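You operate a simulated robot arm through the tools that you are given. There is no shell and no other tool.

Carry out the task below with a simulated two-armed robot. There is one attempt and no reset: what you move stays moved.

TASK
Zero the empty scale and trim it till the wide check weight reads true.
Fine: to the gram, the weight back in its socket. Set down upright: what you pick out.

Only the result counts: the job must be done as asked and must still hold three seconds after the hand-in. Knocking over, shifting, dropping, spilling or breaking anything else fails it.

THE ROBOT
Two 7-joint arms with fingered hands on one trunk that stands fixed in place. Base frame: the origin is at the foot of the trunk, x ahead of it, y to its left, z up; the work surface is at about z = 750. Lengths are in mm, angles in degrees, forces in N, time in s.
The left shoulder is at [70, 162, 1171], the right one opposite. With the tool pointing down near the work surface each hand reaches from about 280 to 800 mm from the base axis, measured 20 degrees to its own side. Payload 4 kg a hand.
The tool frame of a hand sits at the grasp point between the pads (the TCP): z along the fingers, y along the line on which they close. The tips reach 26 mm beyond it. Largest opening 132 mm; the body of the gripper starts 73 mm behind the TCP. The gripper is a hand of 4 fingers: y runs from the thumb to the fingers, the wrist lies at [0, 0, -224] in the tool frame, and closing takes about 1.5 s.
Orientation is told as [roll, pitch, yaw] about the base's x, y, z axes, in that order, counted from this pose: with the fingers straight down and closing along the base's y, the tool's x points along the base's -x, its y along +y and its z along -z.

THE INTERFACE
- The arms move only by the tool jog_arm. It takes "left_moves", "right_moves" or both (then of equal length, played together; a hand with none holds still); each is a list of rows, each a list of 2 entries, a list of its own where there are three numbers: the shift along the tool's x, y, z in units of 30 mm (1.0 is 30 mm), then the turn, a rotation vector about the tool's x, y, z in units of 6 degrees (1.0 is 6 degrees). In form: [[[tx, ty, tz], [rx, ry, rz]], ...]. A call has 1 to 20 rows; each row shifts and turns the commanded pose from where the row before left it, along the tool's axes as they then stand. "left_jaw" and "right_jaw" are, for a hand that has rows, the gripper command, from -1 (fully open) to 1 (shut), values between in proportion, set as the call begins (left out, the last holds). A call with a number of a shift or a turn outside -1 to 1 is refused whole. Rows are played at 5 a second. More than 50 mm and 8.6 degrees between two rows, or a gripper value outside its range, and nothing of the call is played. Where a pose cannot be reached the arm comes as near as it can. A force on the tool above 40 N (or 10 N above the force at the start of the call, whichever is more), or a blocked arm, ends the call early, and 0.2 s more pass. Each finger travels about 45 mm/s and halts on what it meets, pressing with about 26 N; the grip force reading is that of the motor and also rises with nothing between the fingers. The clock runs only during rows and for 0.2 s after the last one: add rows that do not move to give the fingers time. It gives the time, the measured TCP pose, the force on the tool (base axes), the opening and the grip force at its end, in the units of the frame above (readings bear some noise), with the torque about the TCP (base axes, N m) and any sound that the robot's microphone picked up, and new pictures: "show" is both (left out), scene, wrist or none (wrist: the cameras of the hands that moved).
- Cameras (640 x 400 px; columns grow to the right, rows downward): "scene" is now at [122.1, -38, 1384.4]; the picture's right is [-0.47, -0.88, 0.00], its down [-0.62, 0.33, -0.71] and it looks along [0.63, -0.33, -0.70] (base axes); focal length 327 px, centre (320, 200). "left" rides on the left gripper at [-73, 6, -94] in its tool frame; the picture's right is [-0.08, -1.00, 0.00], its down [0.78, -0.06, -0.62] and it looks along [0.62, -0.05, 0.79] (tool axes); focal length 230 px, centre (320, 200). "right" rides on the right gripper at [73, 6, -94] in its tool frame; the picture's right is [-0.08, 1.00, 0.00], its down [-0.79, -0.06, -0.62] and it looks along [-0.61, -0.05, 0.79] (tool axes); focal length 230 px, centre (320, 200). There is no depth. A picture from a camera that has moved, and an enlarged one, comes with that camera's place and axes in the base frame and with its lens.
- lift_body(by): slides the trunk up (or, below 0, down) by that many mm; the arms and the scene camera ride with it, the base frame stays. It gives what a move gives, with no picture.
- set_fingers(finger1, finger2, finger3, thumb_bend, hand): sets how far each is bent, from 0 (flat) to 1 (curled in); at 0.3 the hand is open as for a grip, at 0.7 the pads meet at the TCP. One left out holds its place. A second passes; each finger stops where it meets its share of the squeeze, and holds until it gets a number again. A gripper value or a shape takes the hand back. It gives what a move gives, with no picture; readings hold the bend of each and the force on the fingers (four entries, about 0 where the hand has none), thumb and palm.
- set_grasp(shape, hand): the hand has 4 fingers and takes this shape, open, in about a second: jaw (thumb against the fingers, like two jaws); tri (thumb and two fingers); tip (a fingertip pinch); poke (one finger out to press); point (the index stretched); flat (the hand flat); cup (the hand cupped); fist (a fist). The gripper value then closes the fingers along that shape, each until it touches; the sizes above hold for jaw. It gives what a move gives, with no picture.
- turn_head(pan, tilt): turns the head with the scene camera to pan (to the left, within 86 degrees either way) and tilt (down, from -29 to 69), counted from straight ahead of the robot. It gives what a move gives, and a new picture of the scene camera.
- close_up(camera, box): a new picture of the part [left, top, right, bottom] of that camera's present view, enlarged. The clock stands still meanwhile.
- job_done(): hands the job in; it is judged then, once.

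Places have to be worked out from the pictures, the camera data and where the tool is seen. Open the grippers and draw the arms clear of the work before you hand the job in, unless the task says otherwise.

The tools are called as name(argument=value, ...) on one line, values as JSON. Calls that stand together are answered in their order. jog_arm: Moves the arms, as the interface text tells. Its arguments: {"type":"object","properties":{"left_moves":{"type":"array","items":{"type":"array"}},"left_jaw":{"type":"number"},"right_moves":{"type":"array","items":{"type":"array"}},"right_jaw":{"type":"number"},"show":{"type":"string","enum":["both","scene","wrist","none"]}},"required":[]} The other tools are called the same way: lift_body (by) slides the trunk up or down; set_grasp (shape, hand) gives the hand a shape; set_fingers (finger1, finger2, finger3, thumb_bend, hand) moves the fingers one by one; turn_head (pan, tilt) turns the head that bears the scene camera; close_up (camera, box) takes an enlarged picture of a part of a camera's view; job_done () hands the job in.

At the start:

```text
time_s: 0.0
left_tool_pos: [551.1, -89.8, 1101.1]
left_tool_rot: [0.1, 0.0, 0.0]
left_ft_force: [0.8, 0.1, 0.0]
left_ft_torque: [0.0, -0.01, -0.01]
left_finger_gap: 131.8
left_grip_force: 0.0
left_shape: jaw
left_bend: [0.3, 0.3, 0.3, 0.3]
left_finger forces: [0.1, 0.0, 0.0, 0.0, 0.0, 0.0]
right_tool_pos: [327.7, -487.6, 1093.1]
right_tool_rot: [0.0, 0.1, 0.0]
right_ft_force: [-0.8, -0.2, 0.3]
right_ft_torque: [0.0, 0.01, 0.03]
right_finger_gap: 131.9
right_grip_force: 0.1
right_shape: jaw
right_bend: [0.3, 0.3, 0.3, 0.3]
right_finger forces: [0.1, 0.1, 0.1, 0.0, 0.1, 0.1]
trunk travel left (down, up): [-650.0, 290.0]
head pan, tilt: [-27.8, 44.7]
```

scene: 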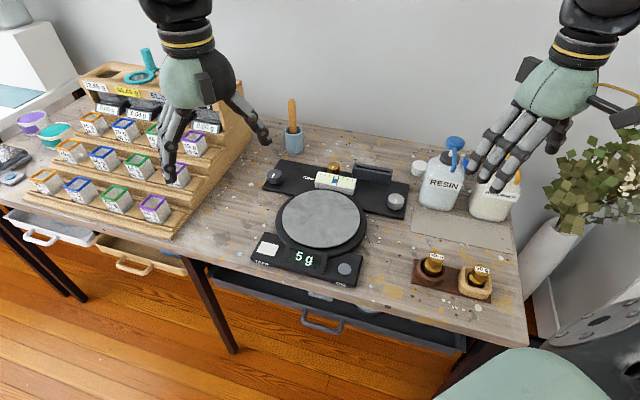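
right: 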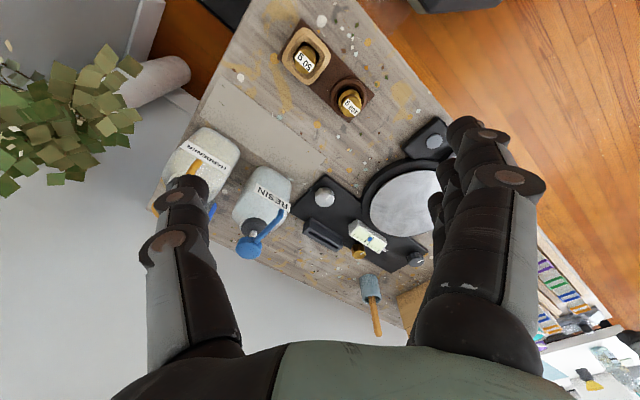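
left: 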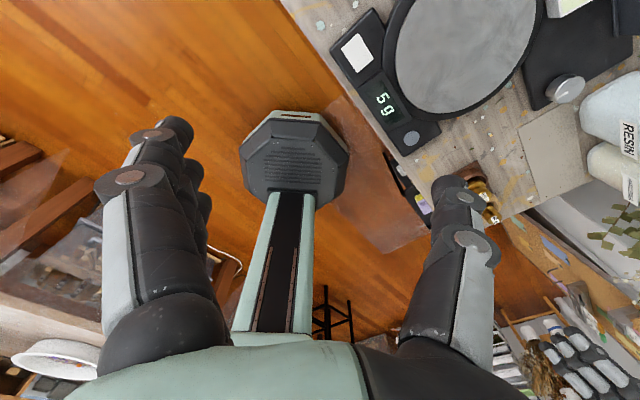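

The scene shows a scale reading 5 g, a panel behind it with knobs, and two check weights in a block on the right. I'll enlarge the scale, its panel and the weights before moving.

close_up(camera="scene", box=[240, 150, 420, 290])

close_up(camera="scene", box=[390, 230, 520, 310])

close_up(camera="right", box=[260, 10, 480, 300])

close_up(camera="left", box=[320, 0, 640, 240])

```text
2.86 times, centred on (330, 220) of scene
camera zoom: at [122.1, -38.0, 1384.4], right [-0.47, -0.88, 0.0], down [-0.62, 0.33, -0.71], along [0.63, -0.33, -0.7], focal length 935 px, centre (291, 143)
```

zoom: 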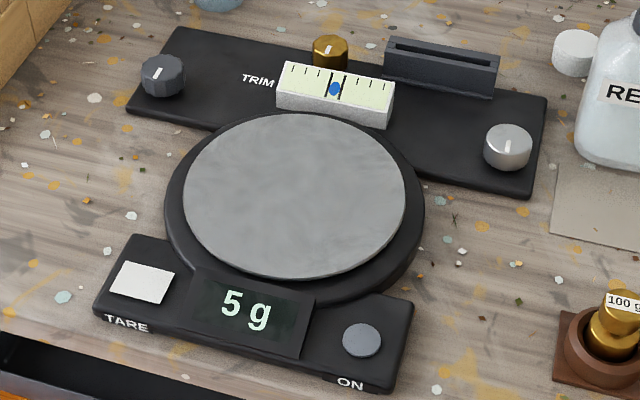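

```text
4.92 times, centred on (455, 270) of scene
camera zoom: at [122.1, -38.0, 1384.4], right [-0.47, -0.88, 0.0], down [-0.62, 0.33, -0.71], along [0.63, -0.33, -0.7], focal length 1611 px, centre (-345, -145)
```

zoom: 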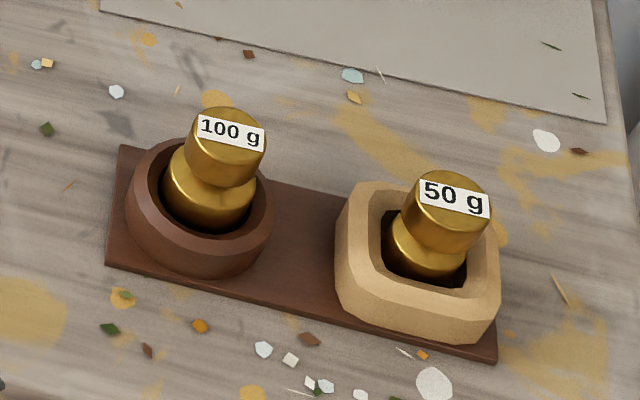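

```text
1.38 times, centred on (370, 155) of right
camera zoom: at [255.6, -482.2, 1187.1], right [0.08, 1.0, 0.0], down [0.79, -0.06, 0.62], along [0.61, -0.05, -0.79], focal length 317 px, centre (251, 262)
```

zoom: 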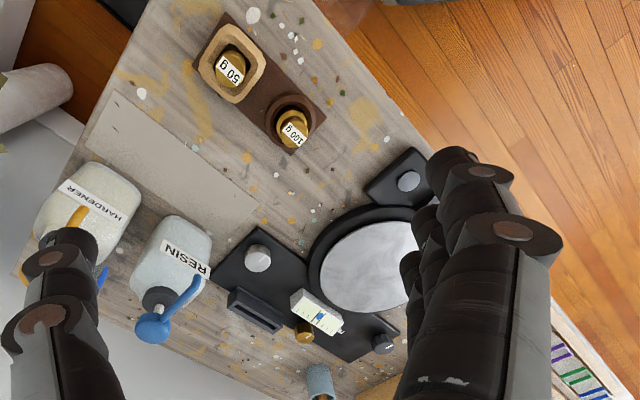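

```text
1.67 times, centred on (480, 120) of left
camera zoom: at [623.6, -85.2, 1195.2], right [0.08, -1.0, 0.0], down [-0.78, -0.06, 0.62], along [-0.62, -0.05, -0.79], focal length 384 px, centre (53, 333)
```

zoom: 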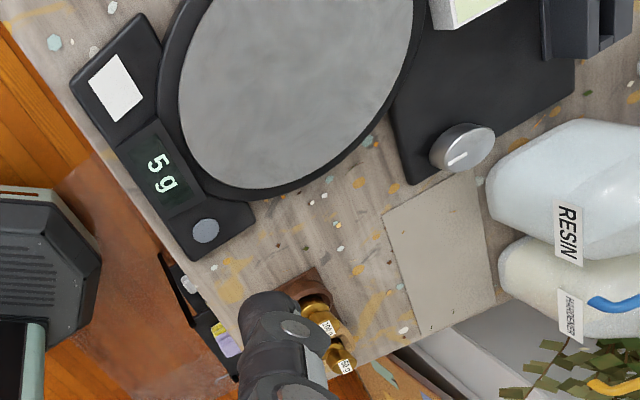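

The table is turned about 45° in the base frame. The scale plate is near (588,-287), TARE near (577,-143), and the panel runs from about (792,-251) to (558,-489). I'll move the left hand out of the way and bring the right wrist camera over the panel for a closer look.

jog_arm(left_moves=[[[0.67, 0.967, 0], [0, 0, 0]], [[0.67, 0.967, 0], [0, 0, 0]], [[0.67, 0.967, 0], [0, 0, 0]], [[0.67, 0.967, 0], [0, 0, 0]], [[0.67, 0.967, 0], [0, 0, 0]], [[0.67, 0.967, 0], [0, 0, 0]], [[0.67, 0.967, 0], [0, 0, 0]], [[0.67, 0.967, 0], [0, 0, 0]], [[0.67, 0.967, 0], [0, 0, 0]], [[0.67, 0.967, 0], [0, 0, 0]]], right_moves=[[[-0.7, 0.39, 0.2], [0, 0, 0]], [[-0.7, 0.39, 0.2], [0, 0, 0]], [[-0.7, 0.39, 0.2], [0, 0, 0]], [[-0.7, 0.39, 0.2], [0, 0, 0]], [[-0.7, 0.39, 0.2], [0, 0, 0]], [[-0.7, 0.39, 0.2], [0, 0, 0]], [[-0.7, 0.39, 0.2], [0, 0, 0]], [[-0.7, 0.39, 0.2], [0, 0, 0]], [[-0.7, 0.39, 0.2], [0, 0, 0]], [[-0.7, 0.39, 0.2], [0, 0, 0]]])

```text
time_s: 2.2
left_tool_pos: [348.6, 202.2, 1102.2]
left_tool_rot: [-0.2, 0.0, 0.0]
left_ft_force: [-0.2, 0.4, -0.7]
left_ft_torque: [-0.03, 0.03, 0.0]
left_finger_gap: 131.8
left_grip_force: 0.1
left_shape: jaw
left_bend: [0.3, 0.3, 0.3, 0.3]
left_finger forces: [0.0, 0.0, 0.0, 0.0, 0.0, 0.0]
right_tool_pos: [537.5, -367.2, 1033.7]
right_tool_rot: [-0.1, 0.0, 0.0]
right_ft_force: [0.7, 0.3, 0.6]
right_ft_torque: [-0.05, 0.01, -0.01]
right_finger_gap: 131.5
right_grip_force: 0.0
right_shape: jaw
right_bend: [0.3, 0.3, 0.3, 0.3]
right_finger forces: [0.0, 0.1, 0.0, 0.0, 0.0, 0.0]
trunk travel left (down, up): [-650.0, 290.0]
head pan, tilt: [-27.8, 44.7]
camera scene: at [121.9, -35.4, 1384.5], right [-0.47, -0.88, 0.0], down [-0.62, 0.33, -0.71], along [0.63, -0.33, -0.7], focal length 327 px, centre (320, 200)
camera right: at [465.3, -361.7, 1126.8], right [0.08, 1.0, 0.0], down [0.78, -0.06, 0.62], along [0.62, -0.05, -0.79], focal length 230 px, centre (320, 200)
camera left: at [420.4, 207.4, 1195.6], right [0.08, -1.0, 0.0], down [-0.78, -0.06, 0.62], along [-0.62, -0.05, -0.79], focal length 230 px, centre (320, 200)
```

scene: 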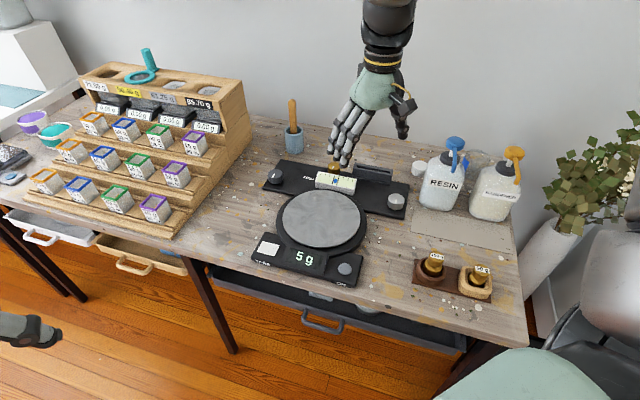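
right: 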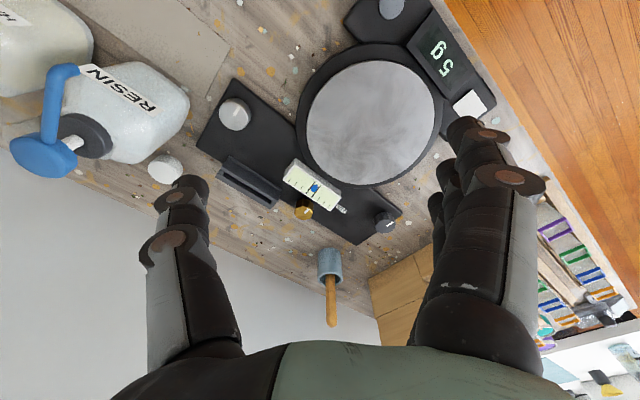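
left: 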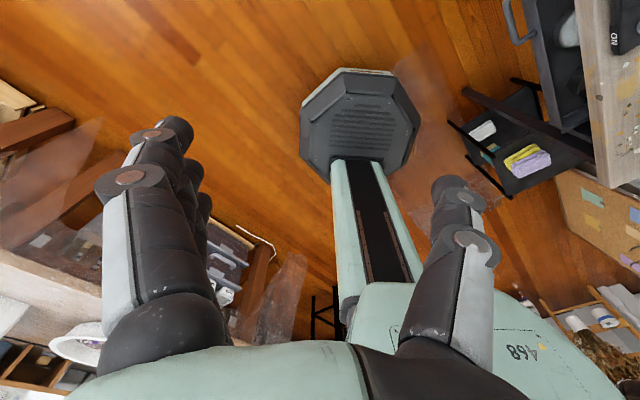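

The right wrist camera now looks straight at the panel. I'll enlarge the panel, then the scale.

close_up(camera="right", box=[190, 70, 410, 250])

close_up(camera="right", box=[270, 140, 410, 240])

close_up(camera="scene", box=[250, 150, 420, 250])

close_up(camera="scene", box=[60, 50, 260, 240])

```text
2.22 times, centred on (300, 160) of right
camera zoom: at [465.3, -361.7, 1126.8], right [0.08, 1.0, 0.0], down [0.78, -0.06, 0.62], along [0.62, -0.05, -0.79], focal length 511 px, centre (364, 289)
```

zoom: 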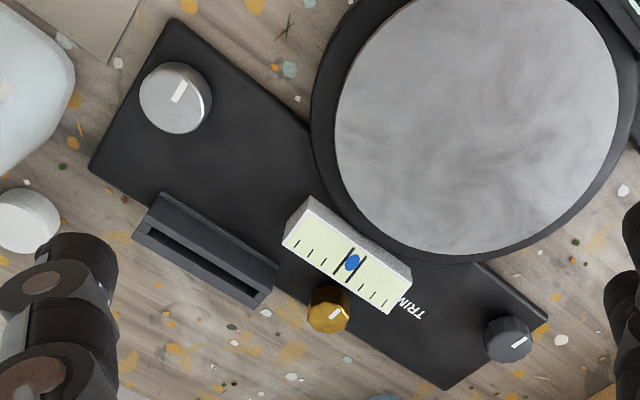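

```text
4.00 times, centred on (340, 190) of right
camera zoom: at [465.3, -361.7, 1126.8], right [0.08, 1.0, 0.0], down [0.78, -0.06, 0.62], along [0.62, -0.05, -0.79], focal length 920 px, centre (240, 240)
```

zoom: 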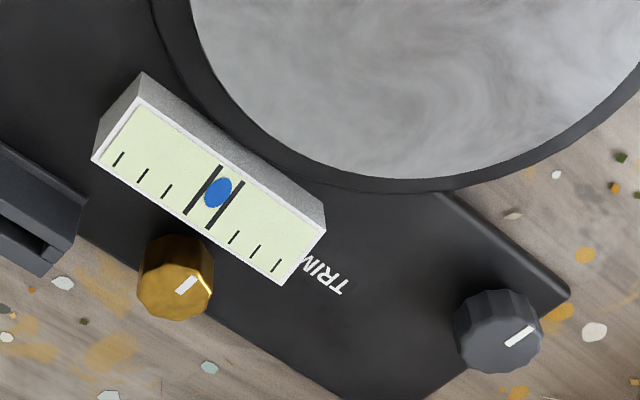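

```text
3.76 times, centred on (335, 200) of scene
camera zoom: at [121.9, -35.4, 1384.5], right [-0.47, -0.88, 0.0], down [-0.62, 0.33, -0.71], along [0.63, -0.33, -0.7], focal length 1232 px, centre (264, 200)
```

zoom: 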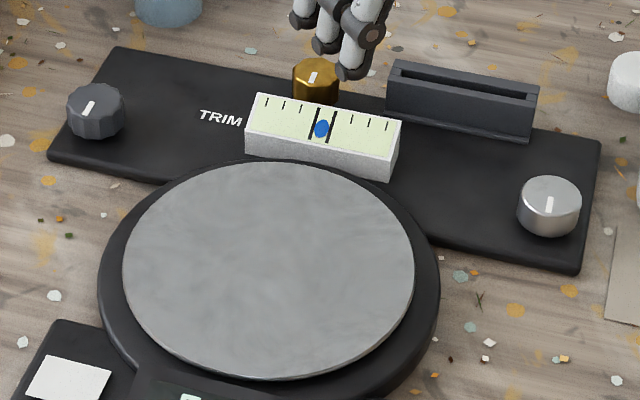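

```text
2.11 times, centred on (160, 145) of scene
camera zoom: at [121.9, -35.4, 1384.5], right [-0.47, -0.88, 0.0], down [-0.62, 0.33, -0.71], along [0.63, -0.33, -0.7], focal length 689 px, centre (657, 316)
```

zoom: 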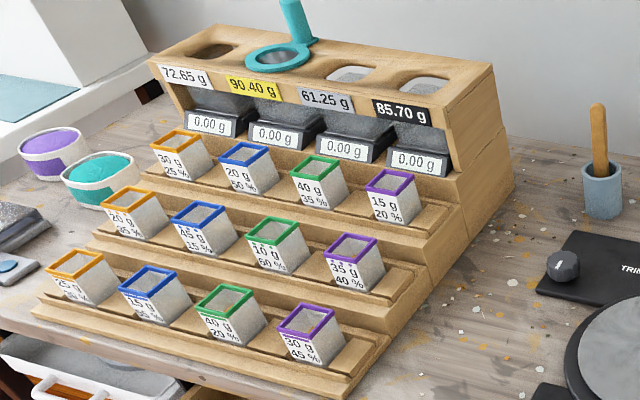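

The panel has three pointer knobs (dark, brass and silver), with the TRIM lettering between the dark knob and the bubble gauge. Next I'll move the right wrist camera over the weights to see which one is wide.

jog_arm(right_moves=[[[0.925, -0.41, 0.2], [0, 0, 0]], [[0.925, -0.41, 0.2], [0, 0, 0]], [[0.925, -0.41, 0.2], [0, 0, 0]], [[0.925, -0.41, 0.2], [0, 0, 0]], [[0.925, -0.41, 0.2], [0, 0, 0]], [[0.925, -0.41, 0.2], [0, 0, 0]], [[0.925, -0.41, 0.2], [0, 0, 0]], [[0.925, -0.41, 0.2], [0, 0, 0]], [[0.925, -0.41, 0.2], [0, 0, 0]], [[0.925, -0.41, 0.2], [0, 0, 0]]], show="wrist")

close_up(camera="right", box=[220, 60, 440, 260])

```text
time_s: 4.4
left_tool_pos: [346.1, 200.6, 1102.6]
left_tool_rot: [0.0, 0.0, 0.0]
left_ft_force: [1.0, -1.0, 0.5]
left_ft_torque: [0.02, 0.02, -0.01]
left_finger_gap: 132.0
left_grip_force: 0.1
left_shape: jaw
left_bend: [0.3, 0.3, 0.3, 0.3]
left_finger forces: [0.0, 0.1, 0.0, 0.0, 0.0, 0.0]
right_tool_pos: [257.8, -493.4, 972.9]
right_tool_rot: [0.0, -0.1, 0.2]
right_ft_force: [-0.4, -0.9, -0.7]
right_ft_torque: [-0.01, 0.01, 0.0]
right_finger_gap: 131.6
right_grip_force: 0.0
right_shape: jaw
right_bend: [0.3, 0.3, 0.3, 0.3]
right_finger forces: [0.1, 0.1, 0.0, 0.0, 0.0, 0.0]
trunk travel left (down, up): [-650.0, 290.0]
head pan, tilt: [-27.8, 44.7]
camera right: at [184.4, -488.5, 1067.2], right [0.08, 1.0, 0.0], down [0.78, -0.06, 0.62], along [0.62, -0.05, -0.79], focal length 230 px, centre (320, 200)
```

right: 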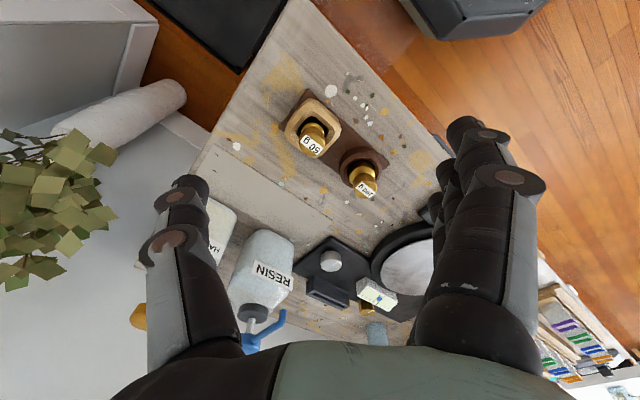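

```text
2.00 times, centred on (330, 160) of right
camera zoom: at [184.4, -488.5, 1067.2], right [0.08, 1.0, 0.0], down [0.78, -0.06, 0.62], along [0.62, -0.05, -0.79], focal length 460 px, centre (300, 280)
```

zoom: 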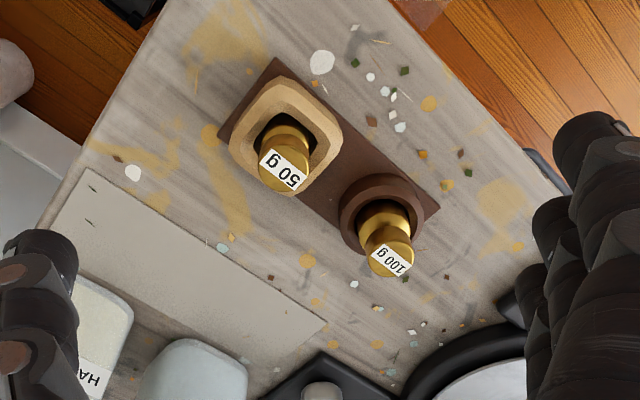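

Triangulating the two labels puts both weight tops at about z=815, with the 100 g near (369,-445) and the 50 g near (298,-506). I'll zoom in further from both cameras to compare body widths.

close_up(camera="scene", box=[405, 240, 455, 295])

close_up(camera="scene", box=[450, 250, 500, 305])

close_up(camera="right", box=[270, 80, 400, 210])

```text
7.27 times, centred on (430, 268) of scene
camera zoom: at [120.4, -37.7, 1384.5], right [-0.47, -0.88, 0.0], down [-0.62, 0.33, -0.71], along [0.63, -0.33, -0.7], focal length 2380 px, centre (-480, -291)
```

zoom: 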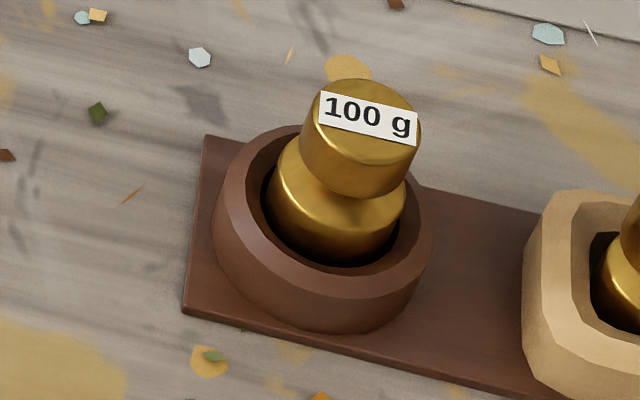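

```text
7.27 times, centred on (475, 278) of scene
camera zoom: at [120.4, -37.7, 1384.5], right [-0.47, -0.88, 0.0], down [-0.62, 0.33, -0.71], along [0.63, -0.33, -0.7], focal length 2380 px, centre (-807, -364)
```

zoom: 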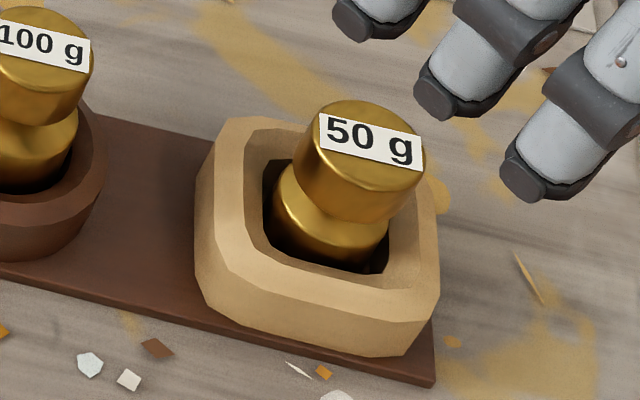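

```text
3.08 times, centred on (335, 145) of right
camera zoom: at [184.4, -488.5, 1067.2], right [0.08, 1.0, 0.0], down [0.78, -0.06, 0.62], along [0.62, -0.05, -0.79], focal length 708 px, centre (274, 369)
```

zoom: 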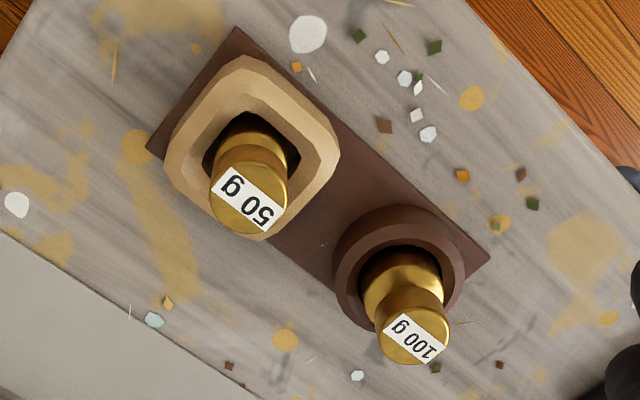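

The 100 g weight's body measures about 42 mm and the 50 g's about 35 mm, so the 100 g is the wide one and must read exactly 100 g. I'll press TARE with the left hand, so I'm setting it to the poke shape and checking how it looks.

set_grasp(hand="left", shape="poke")

set_grasp(hand="right", shape="tri")

close_up(camera="left", box=[0, 0, 640, 400])

close_up(camera="right", box=[0, 0, 640, 400])

turn_head(pan=-15, tilt=45)

```text
time_s: 5.3
left_tool_pos: [348.1, 201.3, 1101.7]
left_tool_rot: [0.2, 0.0, 0.0]
left_ft_force: [0.1, -0.5, 1.3]
left_ft_torque: [0.02, 0.0, -0.03]
left_finger_gap: 0.0
left_grip_force: 0.1
left_shape: poke
left_bend: [1.0, 1.0, 1.0, 0.46]
left_finger forces: [0.0, 0.0, 0.1, 0.0, 0.0, 0.0]
right_tool_pos: [259.1, -492.9, 973.1]
right_tool_rot: [0.0, 0.0, 0.0]
right_ft_force: [-0.1, 0.4, -0.6]
right_ft_torque: [0.02, -0.02, 0.0]
right_finger_gap: 131.9
right_grip_force: 0.1
right_shape: jaw
right_bend: [0.3, 0.3, 0.3, 0.3]
right_finger forces: [0.0, 0.0, 0.0, 0.0, 0.1, 0.0]
trunk travel left (down, up): [-650.0, 290.0]
head pan, tilt: [-27.8, 44.7]
```

```text
time_s: 6.2
left_tool_pos: [349.0, 200.0, 1102.0]
left_tool_rot: [0.0, 0.1, 0.0]
left_ft_force: [0.0, -0.4, -0.2]
left_ft_torque: [0.03, -0.01, 0.02]
left_finger_gap: 0.0
left_grip_force: 0.0
left_shape: poke
left_bend: [1.0, 1.0, 1.0, 0.46]
left_finger forces: [0.1, 0.0, 0.0, 0.1, 0.0, 0.0]
right_tool_pos: [259.0, -493.9, 972.8]
right_tool_rot: [0.1, -0.1, 0.0]
right_ft_force: [0.0, 0.3, -1.6]
right_ft_torque: [-0.02, 0.01, 0.02]
right_finger_gap: 131.7
right_grip_force: 0.0
right_shape: tri
right_bend: [0.3, 0.3, 0.0, 0.3]
right_finger forces: [0.0, 0.0, 0.0, 0.1, 0.1, 0.0]
trunk travel left (down, up): [-650.0, 290.0]
head pan, tilt: [-27.8, 44.7]
```

```text
1.00 times, centred on (320, 200) of left (not enlarged: the box is as wide or as high as the picture)
camera zoom: at [420.8, 204.9, 1196.0], right [0.08, -1.0, 0.0], down [-0.78, -0.06, 0.62], along [-0.62, -0.05, -0.79], focal length 230 px, centre (320, 200)
```

zoom: 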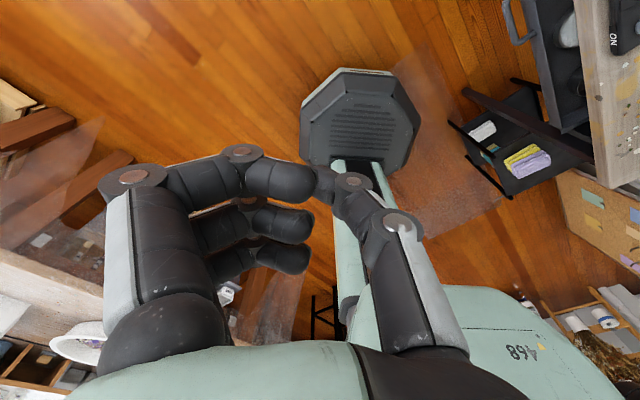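

```text
1.00 times, centred on (320, 200) of right (not enlarged: the box is as wide or as high as the picture)
camera zoom: at [186.1, -488.5, 1067.0], right [0.08, 1.0, 0.0], down [0.79, -0.06, 0.62], along [0.61, -0.05, -0.79], focal length 230 px, centre (320, 200)
```

zoom: 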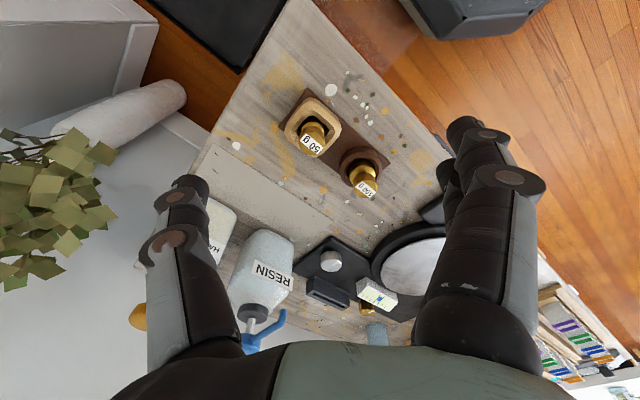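

```text
time_s: 7.0
left_tool_pos: [348.6, 200.3, 1102.3]
left_tool_rot: [-0.1, 0.0, 0.0]
left_ft_force: [0.2, 0.2, 0.0]
left_ft_torque: [0.03, 0.01, 0.01]
left_finger_gap: 0.0
left_grip_force: 0.0
left_shape: poke
left_bend: [1.0, 1.0, 1.0, 0.46]
left_finger forces: [0.2, 0.0, 0.0, 0.0, 0.1, 0.0]
right_tool_pos: [257.5, -493.4, 973.5]
right_tool_rot: [0.1, 0.0, 0.0]
right_ft_force: [-0.2, 0.1, -0.5]
right_ft_torque: [-0.01, 0.04, 0.0]
right_finger_gap: 131.8
right_grip_force: 0.0
right_shape: tri
right_bend: [0.3, 0.3, 0.0, 0.3]
right_finger forces: [0.0, 0.0, 0.0, 0.0, 0.0, 0.0]
trunk travel left (down, up): [-650.0, 290.0]
head pan, tilt: [-15.0, 45.0]
camera scene: at [128.4, -21.0, 1383.9], right [-0.26, -0.97, 0.0], down [-0.68, 0.18, -0.71], along [0.68, -0.18, -0.71], focal length 327 px, centre (320, 200)
```

scene: 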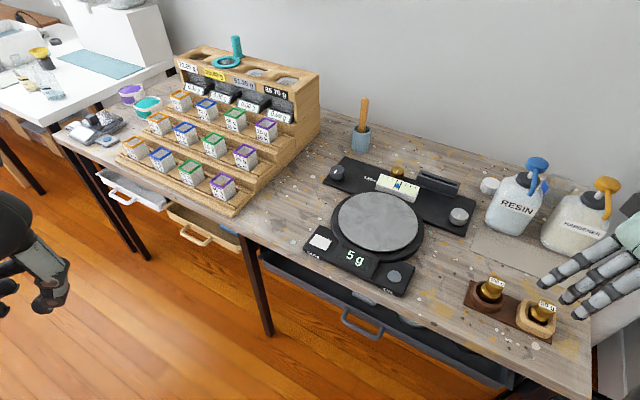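

In poke the three fingers curl in and the thumb stays out (bend 0.46). I'll turn the head to the left hand to see where that tip sits relative to the TCP.

turn_head(pan=25, tilt=45)

close_up(camera="scene", box=[160, 80, 480, 320])

```text
time_s: 8.0
left_tool_pos: [347.8, 199.7, 1100.4]
left_tool_rot: [0.0, -0.1, 0.0]
left_ft_force: [-0.5, -0.1, 0.1]
left_ft_torque: [0.02, 0.0, -0.03]
left_finger_gap: 0.1
left_grip_force: 0.1
left_shape: poke
left_bend: [1.0, 1.0, 1.0, 0.46]
left_finger forces: [0.1, 0.0, 0.0, 0.0, 0.0, 0.0]
right_tool_pos: [258.2, -492.6, 972.7]
right_tool_rot: [0.0, -0.1, 0.0]
right_ft_force: [-0.3, -0.5, -0.6]
right_ft_torque: [0.01, 0.01, -0.02]
right_finger_gap: 131.8
right_grip_force: 0.1
right_shape: tri
right_bend: [0.3, 0.3, 0.0, 0.3]
right_finger forces: [0.0, 0.0, 0.1, 0.0, 0.0, 0.0]
trunk travel left (down, up): [-650.0, 290.0]
head pan, tilt: [25.0, 45.0]
camera scene: at [123.6, 34.4, 1383.9], right [0.42, -0.91, 0.0], down [-0.64, -0.3, -0.71], along [0.64, 0.3, -0.71], focal length 327 px, centre (320, 200)
```

scene: 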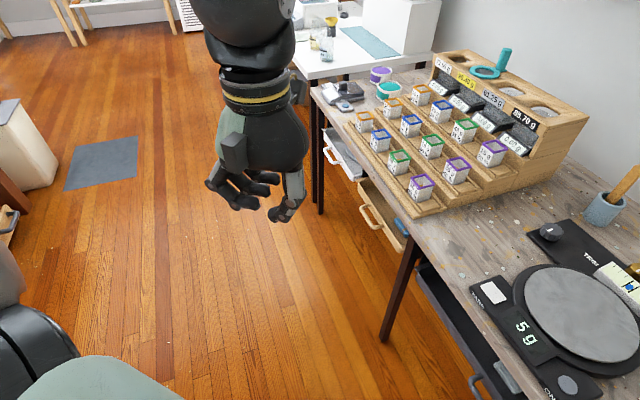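

```text
1.67 times, centred on (320, 200) of scene
camera zoom: at [123.6, 34.4, 1383.9], right [0.42, -0.91, 0.0], down [-0.64, -0.3, -0.71], along [0.64, 0.3, -0.71], focal length 546 px, centre (320, 200)
```

zoom: 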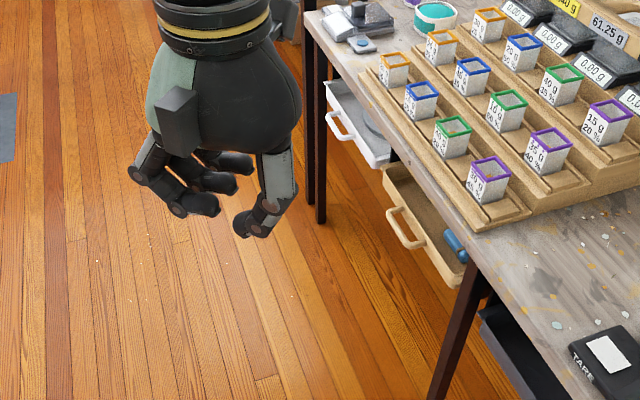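

The thumb tip lies at about TCP x,y and roughly 26 mm below it, and two views agree that TARE is at (580,-144.5), z≈775. I'll bring the left hand over TARE at a safe height and turn the head back to the scale.

jog_arm(left_moves=[[[-0.644, -0.956, 0.3], [0, 0, 0]], [[-0.644, -0.956, 0.3], [0, 0, 0]], [[-0.644, -0.956, 0.3], [0, 0, 0]], [[-0.644, -0.956, 0.3], [0, 0, 0]], [[-0.644, -0.956, 0.5], [0, 0, 0]], [[-0.644, -0.956, 0.5], [0, 0, 0]], [[-0.644, -0.956, 0.5], [0, 0, 0]], [[-0.644, -0.956, 0.5], [0, 0, 0]], [[-0.644, -0.956, 0.6], [0, 0, 0]], [[-0.644, -0.956, 0.6], [0, 0, 0]], [[-0.644, -0.956, 0.6], [0, 0, 0]], [[-0.644, -0.956, 0.6], [0, 0, 0]], [[0, 0, 0.6], [0, 0, 0]], [[0, 0, 0.6], [0, 0, 0]], [[0, 0, 0], [0, 0, 0]]], show="none")

turn_head(pan=-20, tilt=48)

close_up(camera="scene", box=[230, 120, 430, 280])

```text
time_s: 11.2
left_tool_pos: [578.0, -134.5, 902.1]
left_tool_rot: [0.0, -0.1, 0.0]
left_ft_force: [0.1, -0.1, -0.2]
left_ft_torque: [0.03, 0.0, 0.0]
left_finger_gap: 0.0
left_grip_force: 0.0
left_shape: poke
left_bend: [1.0, 1.0, 1.0, 0.46]
left_finger forces: [0.1, 0.0, 0.0, 0.1, 0.0, 0.1]
left hand out of reach, approached as far as the arm can: row 12
right_tool_pos: [258.8, -493.5, 974.0]
right_tool_rot: [0.0, 0.1, 0.1]
right_ft_force: [-0.8, -1.0, -0.2]
right_ft_torque: [-0.01, 0.02, -0.02]
right_finger_gap: 132.0
right_grip_force: 0.2
right_shape: tri
right_bend: [0.3, 0.3, 0.0, 0.3]
right_finger forces: [0.0, 0.0, 0.1, 0.0, 0.1, 0.1]
trunk travel left (down, up): [-650.0, 290.0]
head pan, tilt: [25.0, 45.0]
```

```text
time_s: 12.3
left_tool_pos: [578.0, -135.3, 901.8]
left_tool_rot: [-0.1, 0.0, 0.0]
left_ft_force: [0.0, 0.2, -0.4]
left_ft_torque: [-0.02, 0.01, -0.01]
left_finger_gap: 0.0
left_grip_force: 0.1
left_shape: poke
left_bend: [1.0, 1.0, 1.0, 0.46]
left_finger forces: [0.0, 0.0, 0.0, 0.0, 0.0, 0.1]
right_tool_pos: [258.4, -493.5, 973.4]
right_tool_rot: [-0.1, 0.0, 0.1]
right_ft_force: [0.3, 0.0, 0.0]
right_ft_torque: [-0.01, 0.02, -0.02]
right_finger_gap: 131.9
right_grip_force: 0.0
right_shape: tri
right_bend: [0.3, 0.3, 0.0, 0.3]
right_finger forces: [0.0, 0.1, 0.0, 0.0, 0.0, 0.0]
trunk travel left (down, up): [-650.0, 290.0]
head pan, tilt: [-20.0, 48.0]
camera scene: at [124.0, -26.8, 1379.7], right [-0.34, -0.94, 0.0], down [-0.7, 0.25, -0.67], along [0.63, -0.23, -0.74], focal length 327 px, centre (320, 200)
```

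scene: 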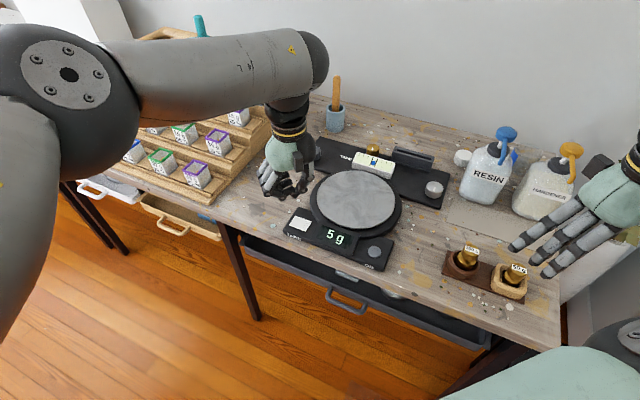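

```text
2.50 times, centred on (330, 200) of scene
camera zoom: at [124.0, -26.8, 1379.7], right [-0.34, -0.94, 0.0], down [-0.7, 0.25, -0.67], along [0.63, -0.23, -0.74], focal length 818 px, centre (295, 200)
```

zoom: 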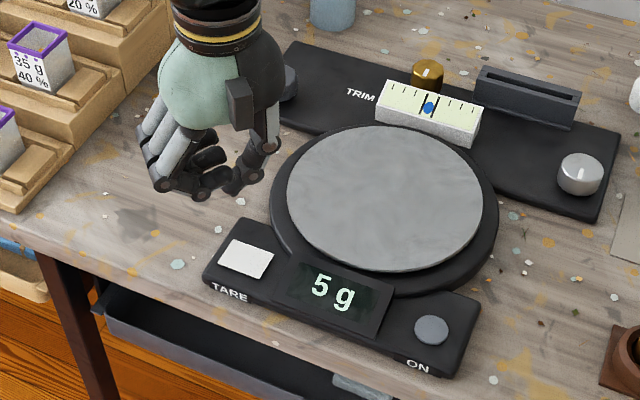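

The left arm hits its reach limit at (578,-135), so it can't centre on TARE. I'll retract it, switch the right hand to poke, and press with that arm, since TARE is straight ahead of its shoulder.

jog_arm(left_moves=[[[0.633, 0.93, -0.556], [0, 0, 0]], [[0.633, 0.93, -0.556], [0, 0, 0]], [[0.633, 0.93, -0.556], [0, 0, 0]], [[0.633, 0.93, -0.556], [0, 0, 0]], [[0.633, 0.93, -0.556], [0, 0, 0]], [[0.633, 0.93, -0.556], [0, 0, 0]], [[0.633, 0.93, -0.556], [0, 0, 0]], [[0.633, 0.93, -0.556], [0, 0, 0]], [[0.633, 0.93, -0.556], [0, 0, 0]], [[0.633, 0.93, -0.556], [0, 0, 0]], [[0.633, 0.93, -0.556], [0, 0, 0]], [[0.633, 0.93, -0.556], [0, 0, 0]]], show="none")

set_grasp(hand="right", shape="poke")

jog_arm(right_moves=[[[-0.85, 0.93, 0], [0, 0, 0]], [[-0.85, 0.93, 0], [0, 0, 0]], [[-0.85, 0.93, 0], [0, 0, 0]], [[-0.85, 0.93, 0], [0, 0, 0]], [[-0.85, 0.93, 0], [0, 0, 0]], [[-0.85, 0.93, 0], [0, 0, 0]], [[-0.85, 0.93, 0.2], [0, 0, 0]], [[-0.85, 0.93, 0.2], [0, 0, 0]], [[-0.85, 0.93, 0.2], [0, 0, 0]], [[-0.85, 0.93, 0.2], [0, 0, 0]], [[-0.85, 0.93, 0.4], [0, 0, 0]], [[-0.85, 0.93, 0.4], [0, 0, 0]], [[-0.5, 0.48, 0.4], [0, 0, 0]], [[0, 0, 0.4], [0, 0, 0]], [[0, 0, 0.4], [0, 0, 0]], [[0, 0, 0], [0, 0, 0]]])

close_up(camera="scene", box=[230, 120, 430, 280])

```text
time_s: 14.9
left_tool_pos: [348.2, 200.3, 1103.3]
left_tool_rot: [-0.1, -0.1, 0.0]
left_ft_force: [-0.4, -0.2, -0.9]
left_ft_torque: [-0.04, 0.01, -0.01]
left_finger_gap: 0.0
left_grip_force: 0.0
left_shape: poke
left_bend: [1.0, 1.0, 1.0, 0.46]
left_finger forces: [0.0, 0.1, 0.0, 0.0, 0.1, 0.0]
right_tool_pos: [256.3, -493.5, 974.0]
right_tool_rot: [-0.1, -0.1, -0.1]
right_ft_force: [-0.8, -0.2, 0.5]
right_ft_torque: [0.01, 0.0, 0.0]
right_finger_gap: 132.0
right_grip_force: 0.0
right_shape: tri
right_bend: [0.3, 0.3, 0.0, 0.3]
right_finger forces: [0.1, 0.1, 0.0, 0.1, 0.0, 0.0]
trunk travel left (down, up): [-650.0, 290.0]
head pan, tilt: [-20.0, 48.0]
```

```text
time_s: 15.8
left_tool_pos: [351.0, 198.6, 1102.9]
left_tool_rot: [0.1, 0.0, -0.1]
left_ft_force: [0.0, -0.2, 0.1]
left_ft_torque: [-0.03, 0.02, 0.05]
left_finger_gap: 0.0
left_grip_force: 0.1
left_shape: poke
left_bend: [1.0, 1.0, 1.0, 0.46]
left_finger forces: [0.0, 0.0, 0.0, 0.0, 0.1, 0.0]
right_tool_pos: [259.6, -493.5, 974.0]
right_tool_rot: [0.1, 0.0, 0.0]
right_ft_force: [0.2, 0.2, -0.3]
right_ft_torque: [-0.02, -0.02, 0.01]
right_finger_gap: 0.0
right_grip_force: 0.2
right_shape: poke
right_bend: [1.0, 1.0, 1.0, 0.46]
right_finger forces: [0.0, 0.0, 0.0, 0.0, 0.0, 0.0]
trunk travel left (down, up): [-650.0, 290.0]
head pan, tilt: [-20.0, 48.0]
```

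```text
time_s: 19.2
left_tool_pos: [349.5, 198.6, 1102.8]
left_tool_rot: [0.0, 0.0, 0.0]
left_ft_force: [0.2, -0.2, -0.2]
left_ft_torque: [0.0, 0.01, 0.01]
left_finger_gap: 0.0
left_grip_force: 0.1
left_shape: poke
left_bend: [1.0, 1.0, 1.0, 0.46]
left_finger forces: [0.0, 0.0, 0.1, 0.0, 0.0, 0.0]
right_tool_pos: [538.5, -194.1, 902.8]
right_tool_rot: [0.2, -0.1, 0.0]
right_ft_force: [-0.1, 0.9, 0.5]
right_ft_torque: [0.01, 0.01, 0.0]
right_finger_gap: 0.0
right_grip_force: 0.1
right_shape: poke
right_bend: [1.0, 1.0, 1.0, 0.46]
right_finger forces: [0.0, 0.0, 0.0, 0.1, 0.0, 0.1]
right hand out of reach, approached as far as the arm can: row 12, 13, 15
trunk travel left (down, up): [-650.0, 290.0]
head pan, tilt: [-20.0, 48.0]
camera scene: at [124.3, -26.6, 1379.7], right [-0.34, -0.94, 0.0], down [-0.7, 0.25, -0.67], along [0.63, -0.23, -0.74], focal length 327 px, centre (320, 200)
camera right: at [465.3, -188.9, 997.1], right [0.08, 1.0, 0.0], down [0.78, -0.06, 0.62], along [0.62, -0.05, -0.79], focal length 230 px, centre (320, 200)
```

scene: 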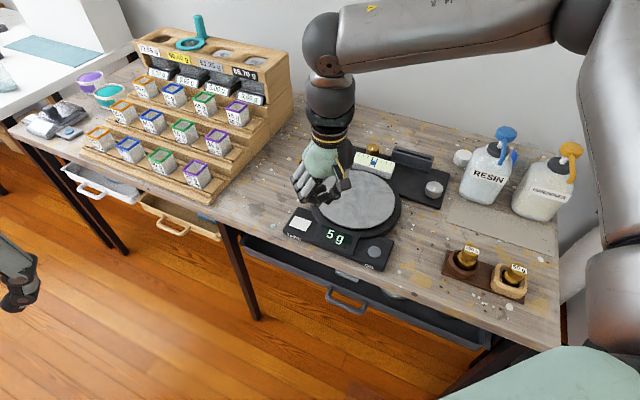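
right: 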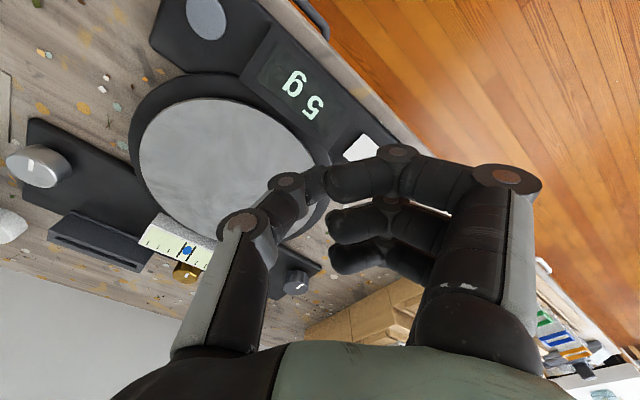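

```text
2.50 times, centred on (330, 200) of scene
camera zoom: at [124.3, -26.6, 1379.7], right [-0.34, -0.94, 0.0], down [-0.7, 0.25, -0.67], along [0.63, -0.23, -0.74], focal length 818 px, centre (295, 200)
```

zoom: 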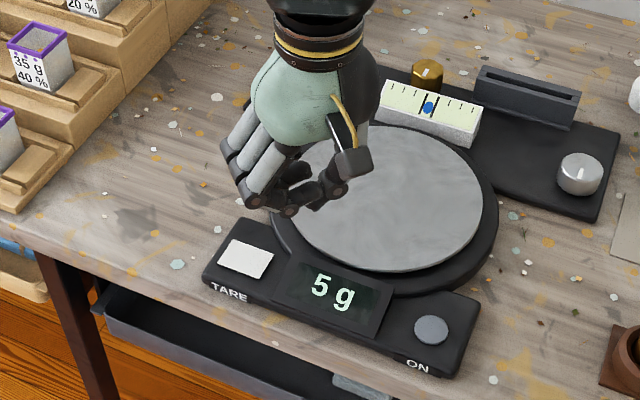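

The right arm also got stuck at about (538,-194), which looks like a joint limit at this hand yaw rather than true reach. I'll turn the hand to +45° yaw, which I also want for the weight, and then try for TARE again.

jog_arm(right_moves=[[[0, 0, -0.3], [0, 0, -0.94]], [[0, 0, -0.3], [0, 0, -0.94]], [[0, 0, -0.3], [0, 0, -0.94]], [[0, 0, 0], [0, 0, -0.94]], [[0, 0, 0], [0, 0, -0.94]], [[0, 0, 0], [0, 0, -0.94]], [[0, 0, 0], [0, 0, -0.94]], [[0, 0, 0], [0, 0, -0.92]], [[0, 0, 0], [0, 0, 0]]], show="scene")

```text
time_s: 21.2
left_tool_pos: [349.7, 198.7, 1102.7]
left_tool_rot: [-0.1, 0.0, 0.0]
left_ft_force: [-0.1, -0.1, 0.2]
left_ft_torque: [-0.01, 0.01, 0.01]
left_finger_gap: 0.1
left_grip_force: 0.1
left_shape: poke
left_bend: [1.0, 1.0, 1.0, 0.46]
left_finger forces: [0.0, 0.0, 0.0, 0.1, 0.0, 0.0]
right_tool_pos: [537.9, -194.4, 929.9]
right_tool_rot: [0.1, 0.0, 45.2]
right_ft_force: [0.5, 0.5, 0.0]
right_ft_torque: [0.0, -0.03, -0.01]
right_finger_gap: 0.0
right_grip_force: 0.0
right_shape: poke
right_bend: [1.0, 1.0, 1.0, 0.46]
right_finger forces: [0.0, 0.0, 0.0, 0.1, 0.0, 0.1]
trunk travel left (down, up): [-650.0, 290.0]
head pan, tilt: [-20.0, 48.0]
camera scene: at [124.1, -26.7, 1379.7], right [-0.34, -0.94, 0.0], down [-0.7, 0.25, -0.67], along [0.63, -0.23, -0.74], focal length 327 px, centre (320, 200)
```

scene: 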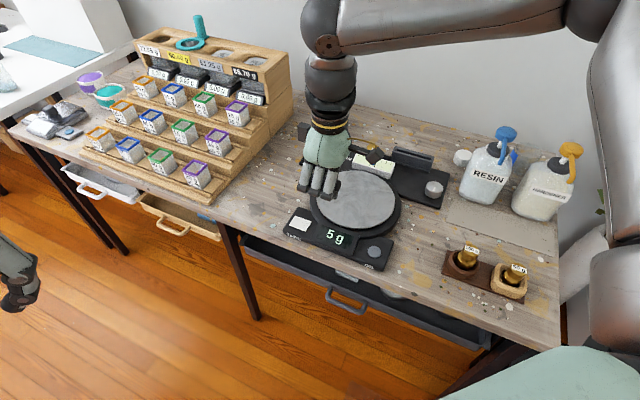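

Yaw +45° worked without trouble. I'll now shift the remaining (42,50) mm to put the thumb tip over TARE.

jog_arm(right_moves=[[[-0.723, 0.063, 0], [0, 0, 0]], [[-0.723, 0.063, 0], [0, 0, 0]], [[-0.723, 0.063, 0], [0, 0, 0]], [[0, 0, 0.5], [0, 0, 0]], [[0, 0, 0.5], [0, 0, 0]], [[0, 0, 0.5], [0, 0, 0]], [[0, 0, 0], [0, 0, 0]]], show="both")

close_up(camera="scene", box=[230, 120, 430, 280])

```text
time_s: 22.8
left_tool_pos: [348.9, 199.3, 1102.7]
left_tool_rot: [-0.1, 0.0, 0.1]
left_ft_force: [0.0, 0.7, 0.7]
left_ft_torque: [-0.01, 0.0, 0.01]
left_finger_gap: 0.2
left_grip_force: 0.1
left_shape: poke
left_bend: [1.0, 1.0, 1.0, 0.46]
left_finger forces: [0.0, 0.0, 0.0, 0.0, 0.0, 0.1]
right_tool_pos: [535.1, -195.0, 890.1]
right_tool_rot: [-0.1, -0.2, 44.9]
right_ft_force: [-0.3, -0.5, 0.1]
right_ft_torque: [-0.01, -0.02, 0.01]
right_finger_gap: 0.0
right_grip_force: 0.1
right_shape: poke
right_bend: [1.0, 1.0, 1.0, 0.46]
right_finger forces: [0.0, 0.0, 0.1, 0.1, 0.0, 0.1]
right hand out of reach, approached as far as the arm can: row 1, 2, 3, 4, 5, 6
trunk travel left (down, up): [-650.0, 290.0]
head pan, tilt: [-20.0, 48.0]
camera scene: at [123.9, -26.7, 1379.7], right [-0.34, -0.94, 0.0], down [-0.7, 0.25, -0.67], along [0.63, -0.23, -0.74], focal length 327 px, centre (320, 200)
camera right: at [479.7, -244.5, 984.7], right [-0.65, 0.76, 0.0], down [0.6, 0.51, 0.62], along [0.47, 0.4, -0.79], focal length 230 px, centre (320, 200)
```

scene: 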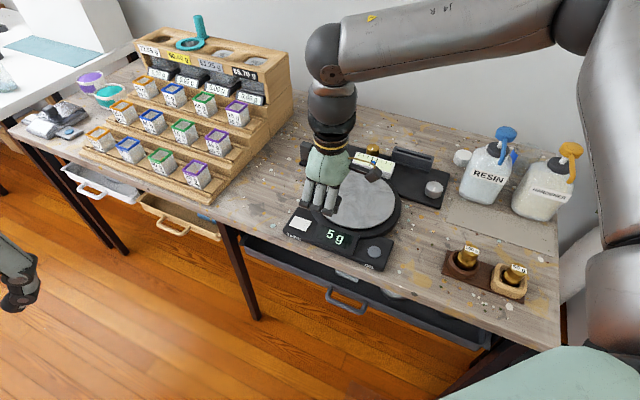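
right: 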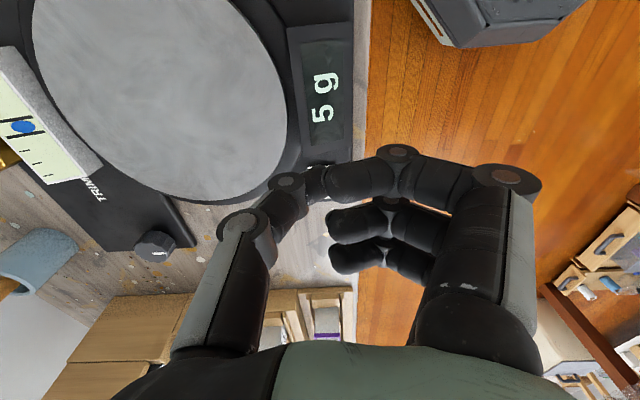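

```text
2.50 times, centred on (330, 200) of scene
camera zoom: at [123.9, -26.7, 1379.7], right [-0.34, -0.94, 0.0], down [-0.7, 0.25, -0.67], along [0.63, -0.23, -0.74], focal length 818 px, centre (295, 200)
```

zoom: 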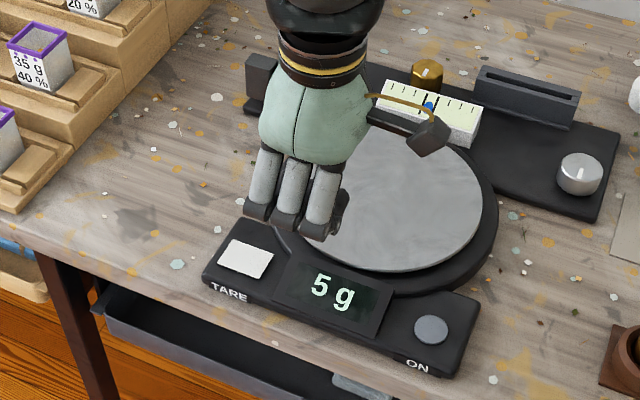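

Both arms stop when the forearm-to-hand angle reaches about 64°, so this looks like a wrist limit. Raising the trunk should steepen the forearm and free it, so I'll go up 150 mm.

lift_body(by=150)

```text
time_s: 24.6
left_tool_pos: [349.8, 198.0, 1251.7]
left_tool_rot: [0.0, 0.1, 0.0]
left_ft_force: [-0.5, -0.2, 0.0]
left_ft_torque: [-0.01, 0.0, 0.02]
left_finger_gap: 0.0
left_grip_force: 0.0
left_shape: poke
left_bend: [1.0, 1.0, 1.0, 0.46]
left_finger forces: [0.1, 0.0, 0.1, 0.0, 0.0, 0.1]
right_tool_pos: [536.8, -197.3, 1040.8]
right_tool_rot: [0.0, -0.2, 44.9]
right_ft_force: [0.8, 0.5, -0.1]
right_ft_torque: [-0.01, -0.01, 0.02]
right_finger_gap: 0.0
right_grip_force: 0.0
right_shape: poke
right_bend: [1.0, 1.0, 1.0, 0.46]
right_finger forces: [0.0, 0.0, 0.0, 0.0, 0.0, 0.1]
trunk travel left (down, up): [-800.0, 140.0]
head pan, tilt: [-20.0, 48.0]
```

The hand rose with the trunk. I'll descend 90 mm first, then try the horizontal shift towards TARE.

jog_arm(right_moves=[[[0, 0, 0.75], [0, 0, 0]], [[0, 0, 0.75], [0, 0, 0]], [[0, 0, 0.75], [0, 0, 0]], [[0, 0, 0.75], [0, 0, 0]], [[-0.4, 0, 0], [0, 0, 0]], [[-0.4, 0, 0], [0, 0, 0]], [[-0.4, 0, 0], [0, 0, 0]], [[-0.4, 0, 0], [0, 0, 0]], [[-0.4, 0, 0], [0, 0, 0]], [[0, 0, 0], [0, 0, 0]]], show="scene")

```text
time_s: 26.8
left_tool_pos: [349.8, 198.6, 1252.4]
left_tool_rot: [0.0, 0.0, 0.0]
left_ft_force: [-0.4, -0.1, -0.3]
left_ft_torque: [-0.02, 0.01, 0.0]
left_finger_gap: 0.2
left_grip_force: 0.0
left_shape: poke
left_bend: [1.0, 1.0, 1.0, 0.46]
left_finger forces: [0.1, 0.0, 0.0, 0.0, 0.0, 0.1]
right_tool_pos: [527.0, -215.2, 992.2]
right_tool_rot: [0.1, -0.4, 45.0]
right_ft_force: [0.5, -0.3, -0.4]
right_ft_torque: [-0.01, 0.02, 0.01]
right_finger_gap: 0.2
right_grip_force: 0.1
right_shape: poke
right_bend: [1.0, 1.0, 1.0, 0.46]
right_finger forces: [0.0, 0.0, 0.0, 0.1, 0.0, 0.1]
right hand out of reach, approached as far as the arm can: row 1, 2, 3, 4, 5, 6, 7, 8, 9
trunk travel left (down, up): [-800.0, 140.0]
head pan, tilt: [-20.0, 48.0]
camera scene: at [124.1, -26.9, 1529.7], right [-0.34, -0.94, 0.0], down [-0.7, 0.25, -0.67], along [0.63, -0.23, -0.74], focal length 327 px, centre (320, 200)
```

scene: 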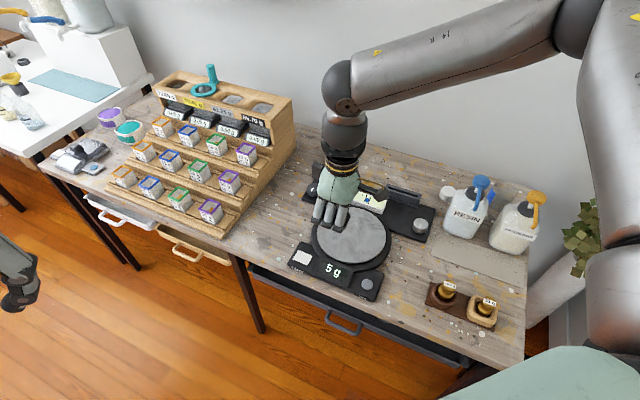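

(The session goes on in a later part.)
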